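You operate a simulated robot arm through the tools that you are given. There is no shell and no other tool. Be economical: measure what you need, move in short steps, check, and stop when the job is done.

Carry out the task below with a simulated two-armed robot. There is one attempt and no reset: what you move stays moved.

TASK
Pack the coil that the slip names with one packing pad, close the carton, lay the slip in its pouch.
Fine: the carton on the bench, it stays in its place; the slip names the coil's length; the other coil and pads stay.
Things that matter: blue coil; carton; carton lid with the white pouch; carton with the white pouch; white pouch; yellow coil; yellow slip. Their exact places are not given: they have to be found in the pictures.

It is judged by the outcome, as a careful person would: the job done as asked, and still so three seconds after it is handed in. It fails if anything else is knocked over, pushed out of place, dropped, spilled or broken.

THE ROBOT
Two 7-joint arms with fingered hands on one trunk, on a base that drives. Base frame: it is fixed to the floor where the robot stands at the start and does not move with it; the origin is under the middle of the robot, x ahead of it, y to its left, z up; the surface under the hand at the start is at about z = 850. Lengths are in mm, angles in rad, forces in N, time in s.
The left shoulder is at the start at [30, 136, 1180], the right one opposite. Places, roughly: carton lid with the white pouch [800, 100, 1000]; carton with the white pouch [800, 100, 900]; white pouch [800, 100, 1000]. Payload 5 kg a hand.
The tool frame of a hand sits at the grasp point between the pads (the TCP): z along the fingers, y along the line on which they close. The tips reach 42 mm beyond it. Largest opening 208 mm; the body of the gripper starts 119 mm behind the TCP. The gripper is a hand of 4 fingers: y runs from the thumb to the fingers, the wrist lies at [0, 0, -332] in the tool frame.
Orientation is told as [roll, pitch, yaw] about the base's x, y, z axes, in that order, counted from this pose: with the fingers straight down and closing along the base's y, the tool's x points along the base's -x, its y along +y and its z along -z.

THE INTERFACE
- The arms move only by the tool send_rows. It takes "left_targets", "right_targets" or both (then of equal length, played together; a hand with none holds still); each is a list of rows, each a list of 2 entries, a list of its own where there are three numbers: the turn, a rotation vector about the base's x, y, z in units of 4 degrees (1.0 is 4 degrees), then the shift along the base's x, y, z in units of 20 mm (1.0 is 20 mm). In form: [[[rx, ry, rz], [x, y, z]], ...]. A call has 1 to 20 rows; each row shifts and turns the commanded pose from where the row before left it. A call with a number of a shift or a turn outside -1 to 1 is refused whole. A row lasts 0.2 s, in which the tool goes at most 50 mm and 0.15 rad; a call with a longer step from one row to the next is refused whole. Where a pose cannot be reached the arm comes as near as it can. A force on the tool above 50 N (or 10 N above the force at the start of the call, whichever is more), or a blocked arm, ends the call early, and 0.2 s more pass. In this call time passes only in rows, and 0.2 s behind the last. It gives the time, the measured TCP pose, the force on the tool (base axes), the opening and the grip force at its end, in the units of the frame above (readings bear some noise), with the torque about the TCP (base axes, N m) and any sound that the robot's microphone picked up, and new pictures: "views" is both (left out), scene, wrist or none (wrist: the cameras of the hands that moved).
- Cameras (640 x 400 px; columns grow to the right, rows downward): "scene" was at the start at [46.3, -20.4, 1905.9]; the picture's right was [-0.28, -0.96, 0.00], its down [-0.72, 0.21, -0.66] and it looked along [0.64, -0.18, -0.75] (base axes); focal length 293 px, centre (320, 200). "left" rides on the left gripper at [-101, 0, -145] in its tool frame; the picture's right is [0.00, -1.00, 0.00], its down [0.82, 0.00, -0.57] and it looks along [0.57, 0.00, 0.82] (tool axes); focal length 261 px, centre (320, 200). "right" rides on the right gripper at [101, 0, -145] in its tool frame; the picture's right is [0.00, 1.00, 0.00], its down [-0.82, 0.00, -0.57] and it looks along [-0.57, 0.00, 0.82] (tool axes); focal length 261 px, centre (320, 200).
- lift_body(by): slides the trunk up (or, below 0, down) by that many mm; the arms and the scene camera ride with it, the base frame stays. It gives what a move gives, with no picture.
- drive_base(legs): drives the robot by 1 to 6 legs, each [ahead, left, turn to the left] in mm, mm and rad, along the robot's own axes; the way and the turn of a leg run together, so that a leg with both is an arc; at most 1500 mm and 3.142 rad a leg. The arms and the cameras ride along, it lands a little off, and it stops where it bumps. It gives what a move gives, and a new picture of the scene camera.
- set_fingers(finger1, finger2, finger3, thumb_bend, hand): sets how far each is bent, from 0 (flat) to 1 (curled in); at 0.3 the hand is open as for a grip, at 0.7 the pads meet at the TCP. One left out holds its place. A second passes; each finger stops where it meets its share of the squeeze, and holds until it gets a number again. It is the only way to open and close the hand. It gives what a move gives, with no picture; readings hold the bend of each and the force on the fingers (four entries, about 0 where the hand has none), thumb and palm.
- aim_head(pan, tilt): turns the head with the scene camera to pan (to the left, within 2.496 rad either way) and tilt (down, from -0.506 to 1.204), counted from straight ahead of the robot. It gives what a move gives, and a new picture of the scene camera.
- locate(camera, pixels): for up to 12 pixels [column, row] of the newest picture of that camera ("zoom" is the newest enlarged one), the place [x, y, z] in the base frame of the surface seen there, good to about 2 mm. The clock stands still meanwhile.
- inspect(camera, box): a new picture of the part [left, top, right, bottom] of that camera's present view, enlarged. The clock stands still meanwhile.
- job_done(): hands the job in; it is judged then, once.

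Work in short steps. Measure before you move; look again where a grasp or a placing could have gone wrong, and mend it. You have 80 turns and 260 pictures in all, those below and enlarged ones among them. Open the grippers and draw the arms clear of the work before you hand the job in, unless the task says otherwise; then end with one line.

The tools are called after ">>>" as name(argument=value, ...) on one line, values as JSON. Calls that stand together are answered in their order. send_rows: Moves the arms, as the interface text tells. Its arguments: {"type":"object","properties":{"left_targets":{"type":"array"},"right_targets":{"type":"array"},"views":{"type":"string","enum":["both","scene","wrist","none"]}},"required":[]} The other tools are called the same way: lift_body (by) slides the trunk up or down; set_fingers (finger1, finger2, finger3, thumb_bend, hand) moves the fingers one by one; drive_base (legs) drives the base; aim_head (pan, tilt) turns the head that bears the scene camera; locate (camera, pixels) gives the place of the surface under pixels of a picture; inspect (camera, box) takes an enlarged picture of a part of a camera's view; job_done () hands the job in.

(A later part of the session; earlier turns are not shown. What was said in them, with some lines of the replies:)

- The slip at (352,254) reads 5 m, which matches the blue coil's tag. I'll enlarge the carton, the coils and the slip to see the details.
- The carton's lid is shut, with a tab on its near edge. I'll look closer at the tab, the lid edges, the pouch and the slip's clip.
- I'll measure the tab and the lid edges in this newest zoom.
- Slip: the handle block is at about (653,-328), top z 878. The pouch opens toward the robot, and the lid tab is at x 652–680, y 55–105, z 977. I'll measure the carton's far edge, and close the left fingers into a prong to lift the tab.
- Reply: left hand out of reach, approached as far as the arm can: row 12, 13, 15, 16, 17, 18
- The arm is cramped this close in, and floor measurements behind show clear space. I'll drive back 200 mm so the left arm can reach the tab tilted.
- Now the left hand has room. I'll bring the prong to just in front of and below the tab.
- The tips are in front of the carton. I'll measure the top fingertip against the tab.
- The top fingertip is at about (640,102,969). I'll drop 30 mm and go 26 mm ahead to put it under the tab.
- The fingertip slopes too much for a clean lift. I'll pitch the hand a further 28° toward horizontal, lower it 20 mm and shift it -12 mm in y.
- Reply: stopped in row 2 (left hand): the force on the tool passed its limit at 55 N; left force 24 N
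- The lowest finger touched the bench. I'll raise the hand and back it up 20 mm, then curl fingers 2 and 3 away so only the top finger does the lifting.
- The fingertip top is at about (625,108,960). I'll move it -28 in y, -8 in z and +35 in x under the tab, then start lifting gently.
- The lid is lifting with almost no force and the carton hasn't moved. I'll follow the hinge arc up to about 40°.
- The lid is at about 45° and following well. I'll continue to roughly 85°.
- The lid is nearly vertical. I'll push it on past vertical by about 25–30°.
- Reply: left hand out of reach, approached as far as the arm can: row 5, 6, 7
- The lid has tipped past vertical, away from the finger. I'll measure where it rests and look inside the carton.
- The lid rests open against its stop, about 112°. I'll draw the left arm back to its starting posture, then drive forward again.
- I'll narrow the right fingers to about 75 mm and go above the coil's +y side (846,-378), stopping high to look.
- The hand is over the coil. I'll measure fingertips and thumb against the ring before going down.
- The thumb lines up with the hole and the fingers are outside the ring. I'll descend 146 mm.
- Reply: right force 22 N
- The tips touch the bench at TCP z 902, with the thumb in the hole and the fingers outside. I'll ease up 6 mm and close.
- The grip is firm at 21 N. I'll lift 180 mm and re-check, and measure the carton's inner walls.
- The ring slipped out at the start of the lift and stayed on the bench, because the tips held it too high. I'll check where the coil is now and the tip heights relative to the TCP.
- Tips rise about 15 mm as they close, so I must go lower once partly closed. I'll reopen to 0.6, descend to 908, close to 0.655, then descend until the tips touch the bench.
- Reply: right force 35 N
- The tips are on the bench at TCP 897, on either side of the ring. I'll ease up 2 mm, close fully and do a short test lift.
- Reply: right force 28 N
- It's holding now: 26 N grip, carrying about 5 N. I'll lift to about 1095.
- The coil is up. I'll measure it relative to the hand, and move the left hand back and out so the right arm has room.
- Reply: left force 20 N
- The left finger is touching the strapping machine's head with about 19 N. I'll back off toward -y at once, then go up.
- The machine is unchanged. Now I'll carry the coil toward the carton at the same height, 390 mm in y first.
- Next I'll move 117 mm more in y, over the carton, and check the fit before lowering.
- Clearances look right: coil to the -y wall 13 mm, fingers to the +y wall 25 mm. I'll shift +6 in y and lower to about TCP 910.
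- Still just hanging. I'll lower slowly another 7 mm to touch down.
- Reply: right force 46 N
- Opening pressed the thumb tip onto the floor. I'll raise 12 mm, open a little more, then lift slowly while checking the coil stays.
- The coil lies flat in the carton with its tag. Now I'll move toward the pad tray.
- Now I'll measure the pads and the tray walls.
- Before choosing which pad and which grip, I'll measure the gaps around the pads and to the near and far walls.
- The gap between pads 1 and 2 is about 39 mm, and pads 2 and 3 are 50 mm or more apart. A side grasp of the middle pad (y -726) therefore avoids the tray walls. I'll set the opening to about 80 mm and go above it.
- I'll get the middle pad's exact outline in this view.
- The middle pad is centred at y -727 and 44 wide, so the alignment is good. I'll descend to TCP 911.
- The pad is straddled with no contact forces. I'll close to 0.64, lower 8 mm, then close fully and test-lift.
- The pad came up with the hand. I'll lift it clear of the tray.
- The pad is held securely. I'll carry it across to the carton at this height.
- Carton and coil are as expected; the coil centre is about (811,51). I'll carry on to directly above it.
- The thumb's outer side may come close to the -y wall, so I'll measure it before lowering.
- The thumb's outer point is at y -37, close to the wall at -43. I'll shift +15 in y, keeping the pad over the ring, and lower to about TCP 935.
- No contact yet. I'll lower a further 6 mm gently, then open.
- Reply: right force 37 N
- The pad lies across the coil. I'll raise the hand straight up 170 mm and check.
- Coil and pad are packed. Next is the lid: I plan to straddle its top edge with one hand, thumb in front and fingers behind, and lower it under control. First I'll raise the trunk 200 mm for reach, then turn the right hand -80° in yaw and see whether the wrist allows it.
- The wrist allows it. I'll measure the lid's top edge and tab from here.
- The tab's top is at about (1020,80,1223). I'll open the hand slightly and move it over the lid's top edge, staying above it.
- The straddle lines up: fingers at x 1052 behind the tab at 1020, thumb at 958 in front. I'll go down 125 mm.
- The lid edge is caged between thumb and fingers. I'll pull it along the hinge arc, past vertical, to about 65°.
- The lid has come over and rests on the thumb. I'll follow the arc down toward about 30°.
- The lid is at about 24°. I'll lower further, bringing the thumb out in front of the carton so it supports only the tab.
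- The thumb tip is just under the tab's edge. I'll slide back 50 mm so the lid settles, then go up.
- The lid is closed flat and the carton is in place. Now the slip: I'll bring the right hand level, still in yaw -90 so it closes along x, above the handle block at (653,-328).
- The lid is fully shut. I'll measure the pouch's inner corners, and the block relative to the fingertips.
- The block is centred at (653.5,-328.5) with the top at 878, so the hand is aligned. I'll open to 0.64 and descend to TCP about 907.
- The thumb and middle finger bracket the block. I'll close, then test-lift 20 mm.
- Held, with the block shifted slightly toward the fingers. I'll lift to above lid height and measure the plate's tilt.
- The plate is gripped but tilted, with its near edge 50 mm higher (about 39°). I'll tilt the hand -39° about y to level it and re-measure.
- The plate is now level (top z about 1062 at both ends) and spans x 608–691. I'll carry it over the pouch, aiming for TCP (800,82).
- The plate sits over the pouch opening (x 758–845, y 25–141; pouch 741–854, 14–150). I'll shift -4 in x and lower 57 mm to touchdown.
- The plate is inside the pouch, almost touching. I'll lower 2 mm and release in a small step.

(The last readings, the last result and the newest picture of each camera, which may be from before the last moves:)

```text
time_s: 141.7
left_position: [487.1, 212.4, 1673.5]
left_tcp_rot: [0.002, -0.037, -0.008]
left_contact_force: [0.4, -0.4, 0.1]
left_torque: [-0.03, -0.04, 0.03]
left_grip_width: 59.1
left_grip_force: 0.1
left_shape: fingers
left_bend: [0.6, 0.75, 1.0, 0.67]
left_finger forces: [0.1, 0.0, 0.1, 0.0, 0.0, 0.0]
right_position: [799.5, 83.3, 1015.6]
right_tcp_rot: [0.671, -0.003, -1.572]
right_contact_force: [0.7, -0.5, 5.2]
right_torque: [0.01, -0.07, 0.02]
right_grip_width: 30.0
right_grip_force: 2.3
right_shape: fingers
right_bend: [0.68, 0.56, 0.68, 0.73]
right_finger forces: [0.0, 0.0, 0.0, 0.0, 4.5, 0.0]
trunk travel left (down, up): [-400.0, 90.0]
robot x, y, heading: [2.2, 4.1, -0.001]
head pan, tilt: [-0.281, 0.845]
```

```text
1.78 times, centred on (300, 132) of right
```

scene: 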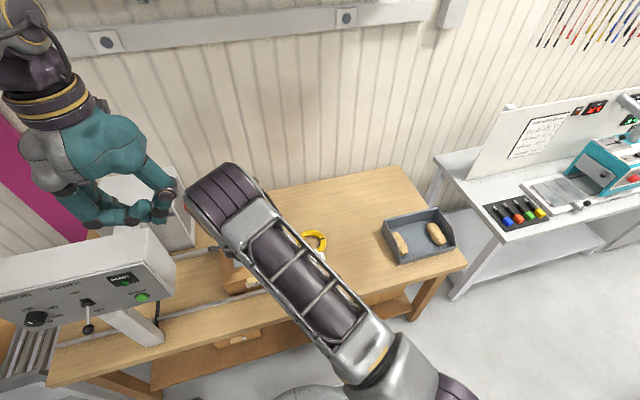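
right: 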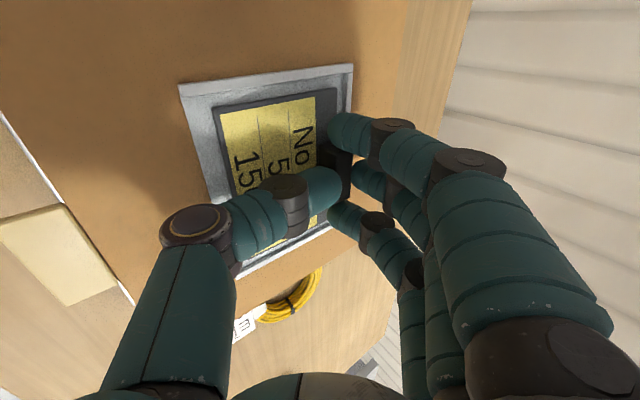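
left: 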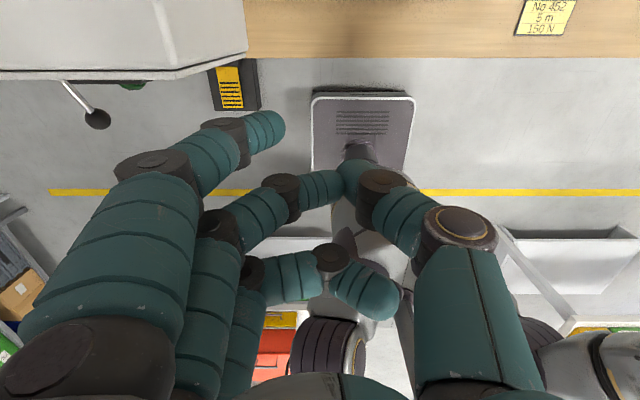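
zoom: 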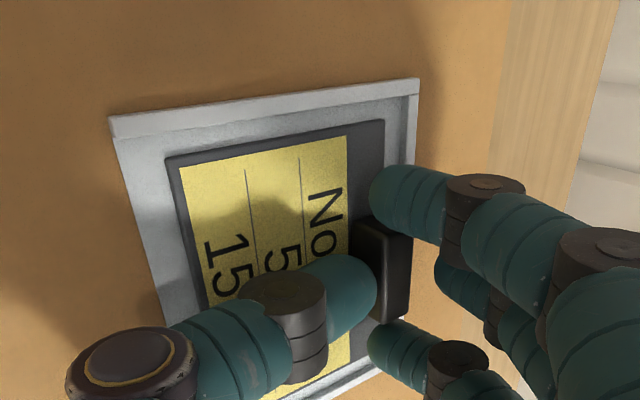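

Released: the plate lies in the pouch with only the thumb lightly touching. I'll rise 5 mm, open further, then go straight up slowly.

>>> send_rows(right_targets=[[[0, 0, 0], [0, 0, 0.25]]], views="none")

>>> set_fingers(hand="right", finger1=0.62, finger2=0.53, finger3=0.62, thumb_bend=0.69)

>>> send_rows(right_targets=[[[0, 0, 0], [0, 0, 0.3]], [[0, 0, 0], [0, 0, 0.4]]], views="wrist")

>>> inspect(camera="right", box=[120, 20, 480, 245])

```text
time_s: 142.1
left_position: [487.7, 212.7, 1672.6]
left_tcp_rot: [0.004, -0.04, -0.007]
left_contact_force: [0.5, -0.1, 0.8]
left_torque: [0.01, -0.04, -0.01]
left_grip_width: 59.0
left_grip_force: 0.0
left_shape: fingers
left_bend: [0.6, 0.75, 1.0, 0.67]
left_finger forces: [0.0, 0.1, 0.0, 0.1, 0.1, 0.0]
right_position: [799.2, 81.8, 1020.2]
right_tcp_rot: [0.671, -0.002, -1.574]
right_contact_force: [-0.4, 0.1, -0.4]
right_torque: [0.02, -0.03, 0.02]
right_grip_width: 31.5
right_grip_force: 0.1
right_shape: fingers
right_bend: [0.68, 0.56, 0.68, 0.72]
right_finger forces: [0.0, 0.0, 0.0, 0.0, 0.0, 0.0]
trunk travel left (down, up): [-400.0, 90.0]
robot x, y, heading: [-0.7, -1.1, -0.004]
head pan, tilt: [-0.281, 0.845]
```

```text
time_s: 143.1
left_position: [487.5, 211.5, 1673.8]
left_tcp_rot: [0.004, -0.038, -0.009]
left_contact_force: [0.3, 0.4, -0.6]
left_torque: [0.0, -0.04, 0.0]
left_grip_width: 59.0
left_grip_force: 0.1
left_shape: fingers
left_bend: [0.6, 0.75, 1.0, 0.67]
left_finger forces: [0.1, 0.0, 0.1, 0.0, 0.0, 0.0]
right_position: [799.0, 81.6, 1020.1]
right_tcp_rot: [0.673, -0.002, -1.573]
right_contact_force: [1.4, -1.2, 7.3]
right_torque: [-0.04, -0.11, -0.05]
right_grip_width: 43.6
right_grip_force: 3.5
right_shape: fingers
right_bend: [0.62, 0.53, 0.62, 0.71]
right_finger forces: [0.0, 0.0, 0.0, 0.0, 7.1, 0.0]
trunk travel left (down, up): [-400.0, 90.0]
robot x, y, heading: [0.0, 1.4, -0.006]
head pan, tilt: [-0.281, 0.845]
```

```text
time_s: 143.7
left_position: [486.6, 212.6, 1672.4]
left_tcp_rot: [0.002, -0.038, -0.008]
left_contact_force: [-0.6, 0.4, 0.8]
left_torque: [0.02, -0.05, -0.01]
left_grip_width: 58.6
left_grip_force: 0.1
left_shape: fingers
left_bend: [0.6, 0.75, 1.0, 0.67]
left_finger forces: [0.0, 0.0, 0.0, 0.0, 0.0, 0.0]
right_position: [798.5, 83.1, 1034.4]
right_tcp_rot: [0.67, -0.002, -1.572]
right_contact_force: [-0.7, 0.7, 0.2]
right_torque: [0.01, 0.0, -0.03]
right_grip_width: 47.2
right_grip_force: 0.1
right_shape: fingers
right_bend: [0.62, 0.53, 0.62, 0.69]
right_finger forces: [0.1, 0.0, 0.1, 0.0, 0.0, 0.0]
trunk travel left (down, up): [-400.0, 90.0]
robot x, y, heading: [3.0, 0.3, -0.006]
head pan, tilt: [-0.281, 0.845]
```

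right: 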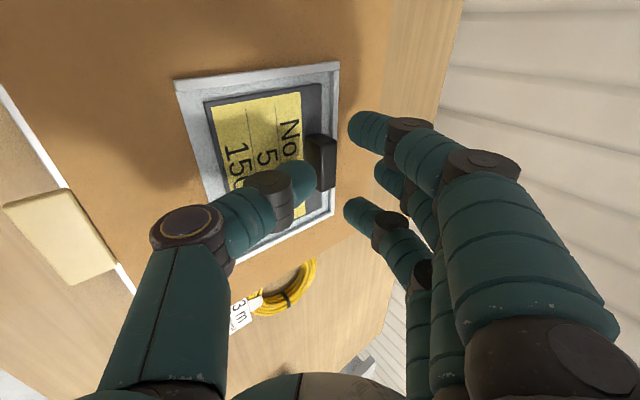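

```text
1.78 times, centred on (300, 132) of right
```

zoom: 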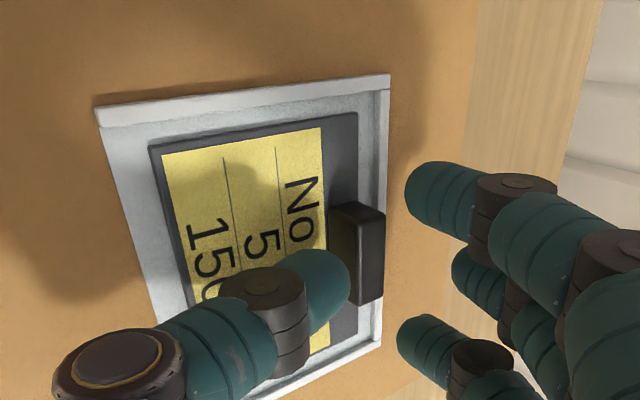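

The slip stays in the pouch, free of the hand. I'll go up, back away to the right and check everything.

>>> send_rows(right_targets=[[[0, 0, 0], [0, 0, 0.8]], [[0, 0, 0], [0, 0, 0.9]], [[0, 0, 0], [0, 0, 0.9]], [[0, 0, 0], [0, 0, 0.9]], [[0, 0, 0], [0, 0, 0.9]], [[0, 0, 0], [0, 0, 0.9]], [[0, 0, 0], [-0.4, -0.9, 0.9]], [[0, 0, 0], [-0.5, -0.9, 0.9]], [[0, 0, 0], [-0.5, -1, 0.9]], [[0, 0, 0], [-0.5, -1, 0.9]], [[0, 0.5, 0], [-0.5, -1, 0.5]], [[0, 0.8, 0], [-0.5, -1, 0.5]], [[0, 0.8, 0], [-0.5, -1, 0.5]], [[0, 0.8, 0], [-0.5, -1, 0.5]], [[0, 0.8, 0], [-0.5, -1, 0.5]], [[0, 0.8, 0], [-0.5, -1, 0.5]], [[0, 0.8, 0], [-0.5, -1, 0.5]], [[0, 0.8, 0], [-0.5, -1, 0]], [[0, 0.8, 0], [-0.5, -1, 0]], [[0, 0.8, 0], [-0.5, -1, 0]]], views="scene")

>>> inspect(camera="scene", box=[200, 210, 320, 310])

>>> inspect(camera="scene", box=[360, 190, 480, 290])

```text
time_s: 147.9
left_position: [486.9, 211.8, 1673.3]
left_tcp_rot: [0.003, -0.036, -0.007]
left_contact_force: [0.3, -0.7, 0.0]
left_torque: [0.1, -0.01, 0.02]
left_grip_width: 58.8
left_grip_force: 0.1
left_shape: fingers
left_bend: [0.6, 0.75, 1.0, 0.67]
left_finger forces: [0.0, 0.0, 0.0, 0.1, 0.1, 0.0]
right_position: [663.1, -196.4, 1280.6]
right_tcp_rot: [0.131, -0.002, -1.57]
right_contact_force: [0.2, -0.7, 0.1]
right_torque: [-0.01, 0.01, -0.01]
right_grip_width: 47.3
right_grip_force: 0.0
right_shape: fingers
right_bend: [0.62, 0.53, 0.62, 0.69]
right_finger forces: [0.1, 0.1, 0.1, 0.0, 0.0, 0.0]
trunk travel left (down, up): [-400.0, 90.0]
robot x, y, heading: [1.6, -1.7, -0.002]
head pan, tilt: [-0.281, 0.845]
```

scene: 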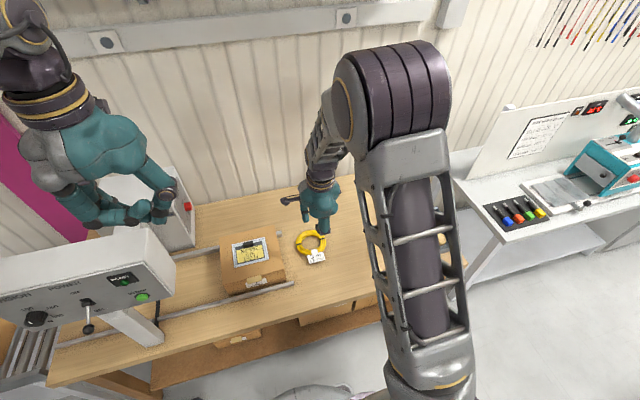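

```text
4.00 times, centred on (260, 260) of scene
```

zoom: 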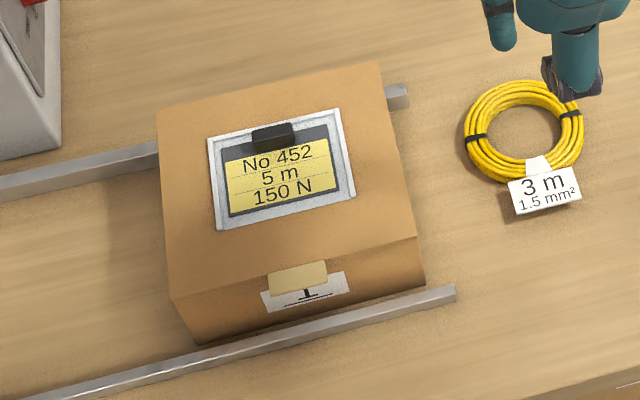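

```text
4.00 times, centred on (420, 240) of scene
```

zoom: 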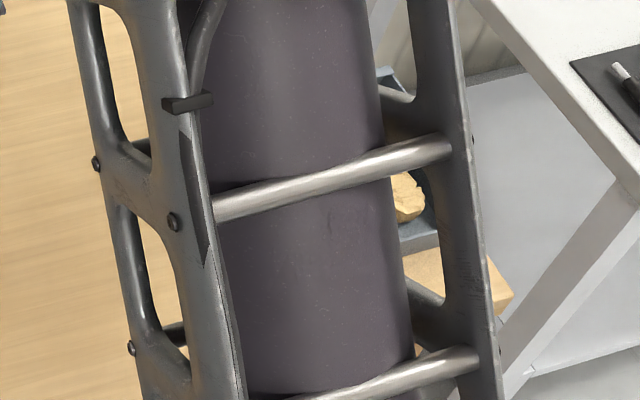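

The slip lies flat in the pouch, the lid is shut and the yellow coil hasn't moved. I'll open both hands and draw the right arm back.

>>> send_rows(right_targets=[[[0, 0, 0], [-0.5, -0.8, 0.6]], [[0, 0, 0], [-0.5, -0.8, 0.6]], [[0, 0, 0], [-0.5, -0.8, 0.6]], [[0, 0, 0], [-0.5, -0.8, 0.6]], [[0, 0, 0], [-0.5, -0.8, 0.6]], [[0, 0, 0], [-0.5, -0.8, 0.6]]], views="none")

>>> set_fingers(hand="right", finger1=0.3, finger2=0.3, finger3=0.3, thumb_bend=0.3)

>>> set_fingers(hand="left", finger1=0.3, finger2=0.3, finger3=0.3, thumb_bend=0.3)

>>> aim_head(pan=-0.28, tilt=0.86)

```text
time_s: 149.3
left_position: [485.8, 211.9, 1672.9]
left_tcp_rot: [0.003, -0.039, -0.008]
left_contact_force: [-0.1, -0.5, -0.3]
left_torque: [0.03, -0.06, -0.01]
left_grip_width: 58.6
left_grip_force: 0.1
left_shape: fingers
left_bend: [0.6, 0.75, 1.0, 0.67]
left_finger forces: [0.1, 0.0, 0.1, 0.0, 0.2, 0.0]
right_position: [602.5, -291.7, 1354.3]
right_tcp_rot: [0.137, -0.001, -1.567]
right_contact_force: [-0.8, 0.0, -0.1]
right_torque: [0.0, -0.04, 0.01]
right_grip_width: 47.2
right_grip_force: 0.0
right_shape: fingers
right_bend: [0.62, 0.53, 0.62, 0.69]
right_finger forces: [0.1, 0.0, 0.0, 0.0, 0.0, 0.0]
trunk travel left (down, up): [-400.0, 90.0]
robot x, y, heading: [5.7, 1.8, -0.004]
head pan, tilt: [-0.281, 0.845]
```

```text
time_s: 150.3
left_position: [487.9, 212.7, 1674.0]
left_tcp_rot: [0.003, -0.037, -0.008]
left_contact_force: [0.5, 0.0, -0.2]
left_torque: [-0.01, -0.01, 0.01]
left_grip_width: 58.6
left_grip_force: 0.1
left_shape: fingers
left_bend: [0.6, 0.75, 1.0, 0.67]
left_finger forces: [0.0, 0.1, 0.1, 0.0, 0.0, 0.0]
right_position: [603.1, -292.0, 1355.4]
right_tcp_rot: [0.132, -0.004, -1.572]
right_contact_force: [0.3, 0.6, 0.3]
right_torque: [0.01, -0.01, -0.02]
right_grip_width: 223.1
right_grip_force: 0.0
right_shape: fingers
right_bend: [0.3, 0.3, 0.3, 0.3]
right_finger forces: [0.0, 0.0, 0.1, 0.1, 0.0, 0.0]
trunk travel left (down, up): [-400.0, 90.0]
robot x, y, heading: [2.7, 0.8, -0.004]
head pan, tilt: [-0.281, 0.845]
```

```text
time_s: 151.3
left_position: [488.8, 212.6, 1672.9]
left_tcp_rot: [0.004, -0.036, -0.006]
left_contact_force: [-0.4, 0.5, 0.0]
left_torque: [-0.04, -0.03, -0.02]
left_grip_width: 223.3
left_grip_force: 0.1
left_shape: fingers
left_bend: [0.3, 0.3, 0.3, 0.3]
left_finger forces: [0.0, 0.0, 0.0, 0.0, 0.1, 0.0]
right_position: [602.2, -291.2, 1355.6]
right_tcp_rot: [0.133, -0.005, -1.569]
right_contact_force: [0.2, -0.7, -0.1]
right_torque: [-0.01, 0.0, -0.02]
right_grip_width: 223.6
right_grip_force: 0.0
right_shape: fingers
right_bend: [0.3, 0.3, 0.3, 0.3]
right_finger forces: [0.0, 0.1, 0.1, 0.1, 0.1, 0.0]
trunk travel left (down, up): [-400.0, 90.0]
robot x, y, heading: [1.5, -0.9, -0.001]
head pan, tilt: [-0.281, 0.845]
```

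```text
time_s: 151.9
left_position: [486.5, 211.5, 1673.9]
left_tcp_rot: [0.005, -0.038, -0.007]
left_contact_force: [-0.1, -0.6, 0.9]
left_torque: [0.0, 0.01, 0.03]
left_grip_width: 223.2
left_grip_force: 0.1
left_shape: fingers
left_bend: [0.3, 0.3, 0.3, 0.3]
left_finger forces: [0.0, 0.0, 0.0, 0.0, 0.0, 0.0]
right_position: [602.5, -292.3, 1355.3]
right_tcp_rot: [0.132, -0.003, -1.57]
right_contact_force: [0.1, 0.4, -1.0]
right_torque: [-0.04, 0.02, -0.03]
right_grip_width: 223.4
right_grip_force: 0.1
right_shape: fingers
right_bend: [0.3, 0.3, 0.3, 0.3]
right_finger forces: [0.0, 0.1, 0.0, 0.0, 0.0, 0.0]
trunk travel left (down, up): [-400.0, 90.0]
robot x, y, heading: [2.8, 0.8, -0.008]
head pan, tilt: [-0.279, 0.86]
```

scene: 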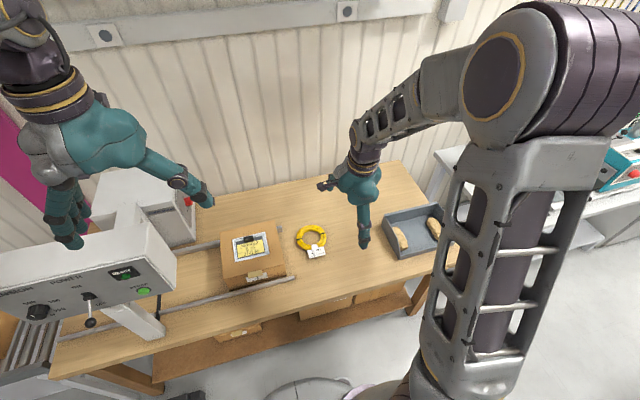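

Both hands are open and clear. The carton is closed with the slip in its pouch, and the yellow coil and the other two pads are in place. I'm handing the job in.

>>> job_done()

```text
The job is handed in.
```

The blue 5 m coil and one packing pad are in the carton, the lid is shut and the slip lies in its pouch. The carton and yellow coil stayed put; one remaining pad was nudged a few millimetres inside its tray, and a left finger briefly touched the strapping machine with no visible change.
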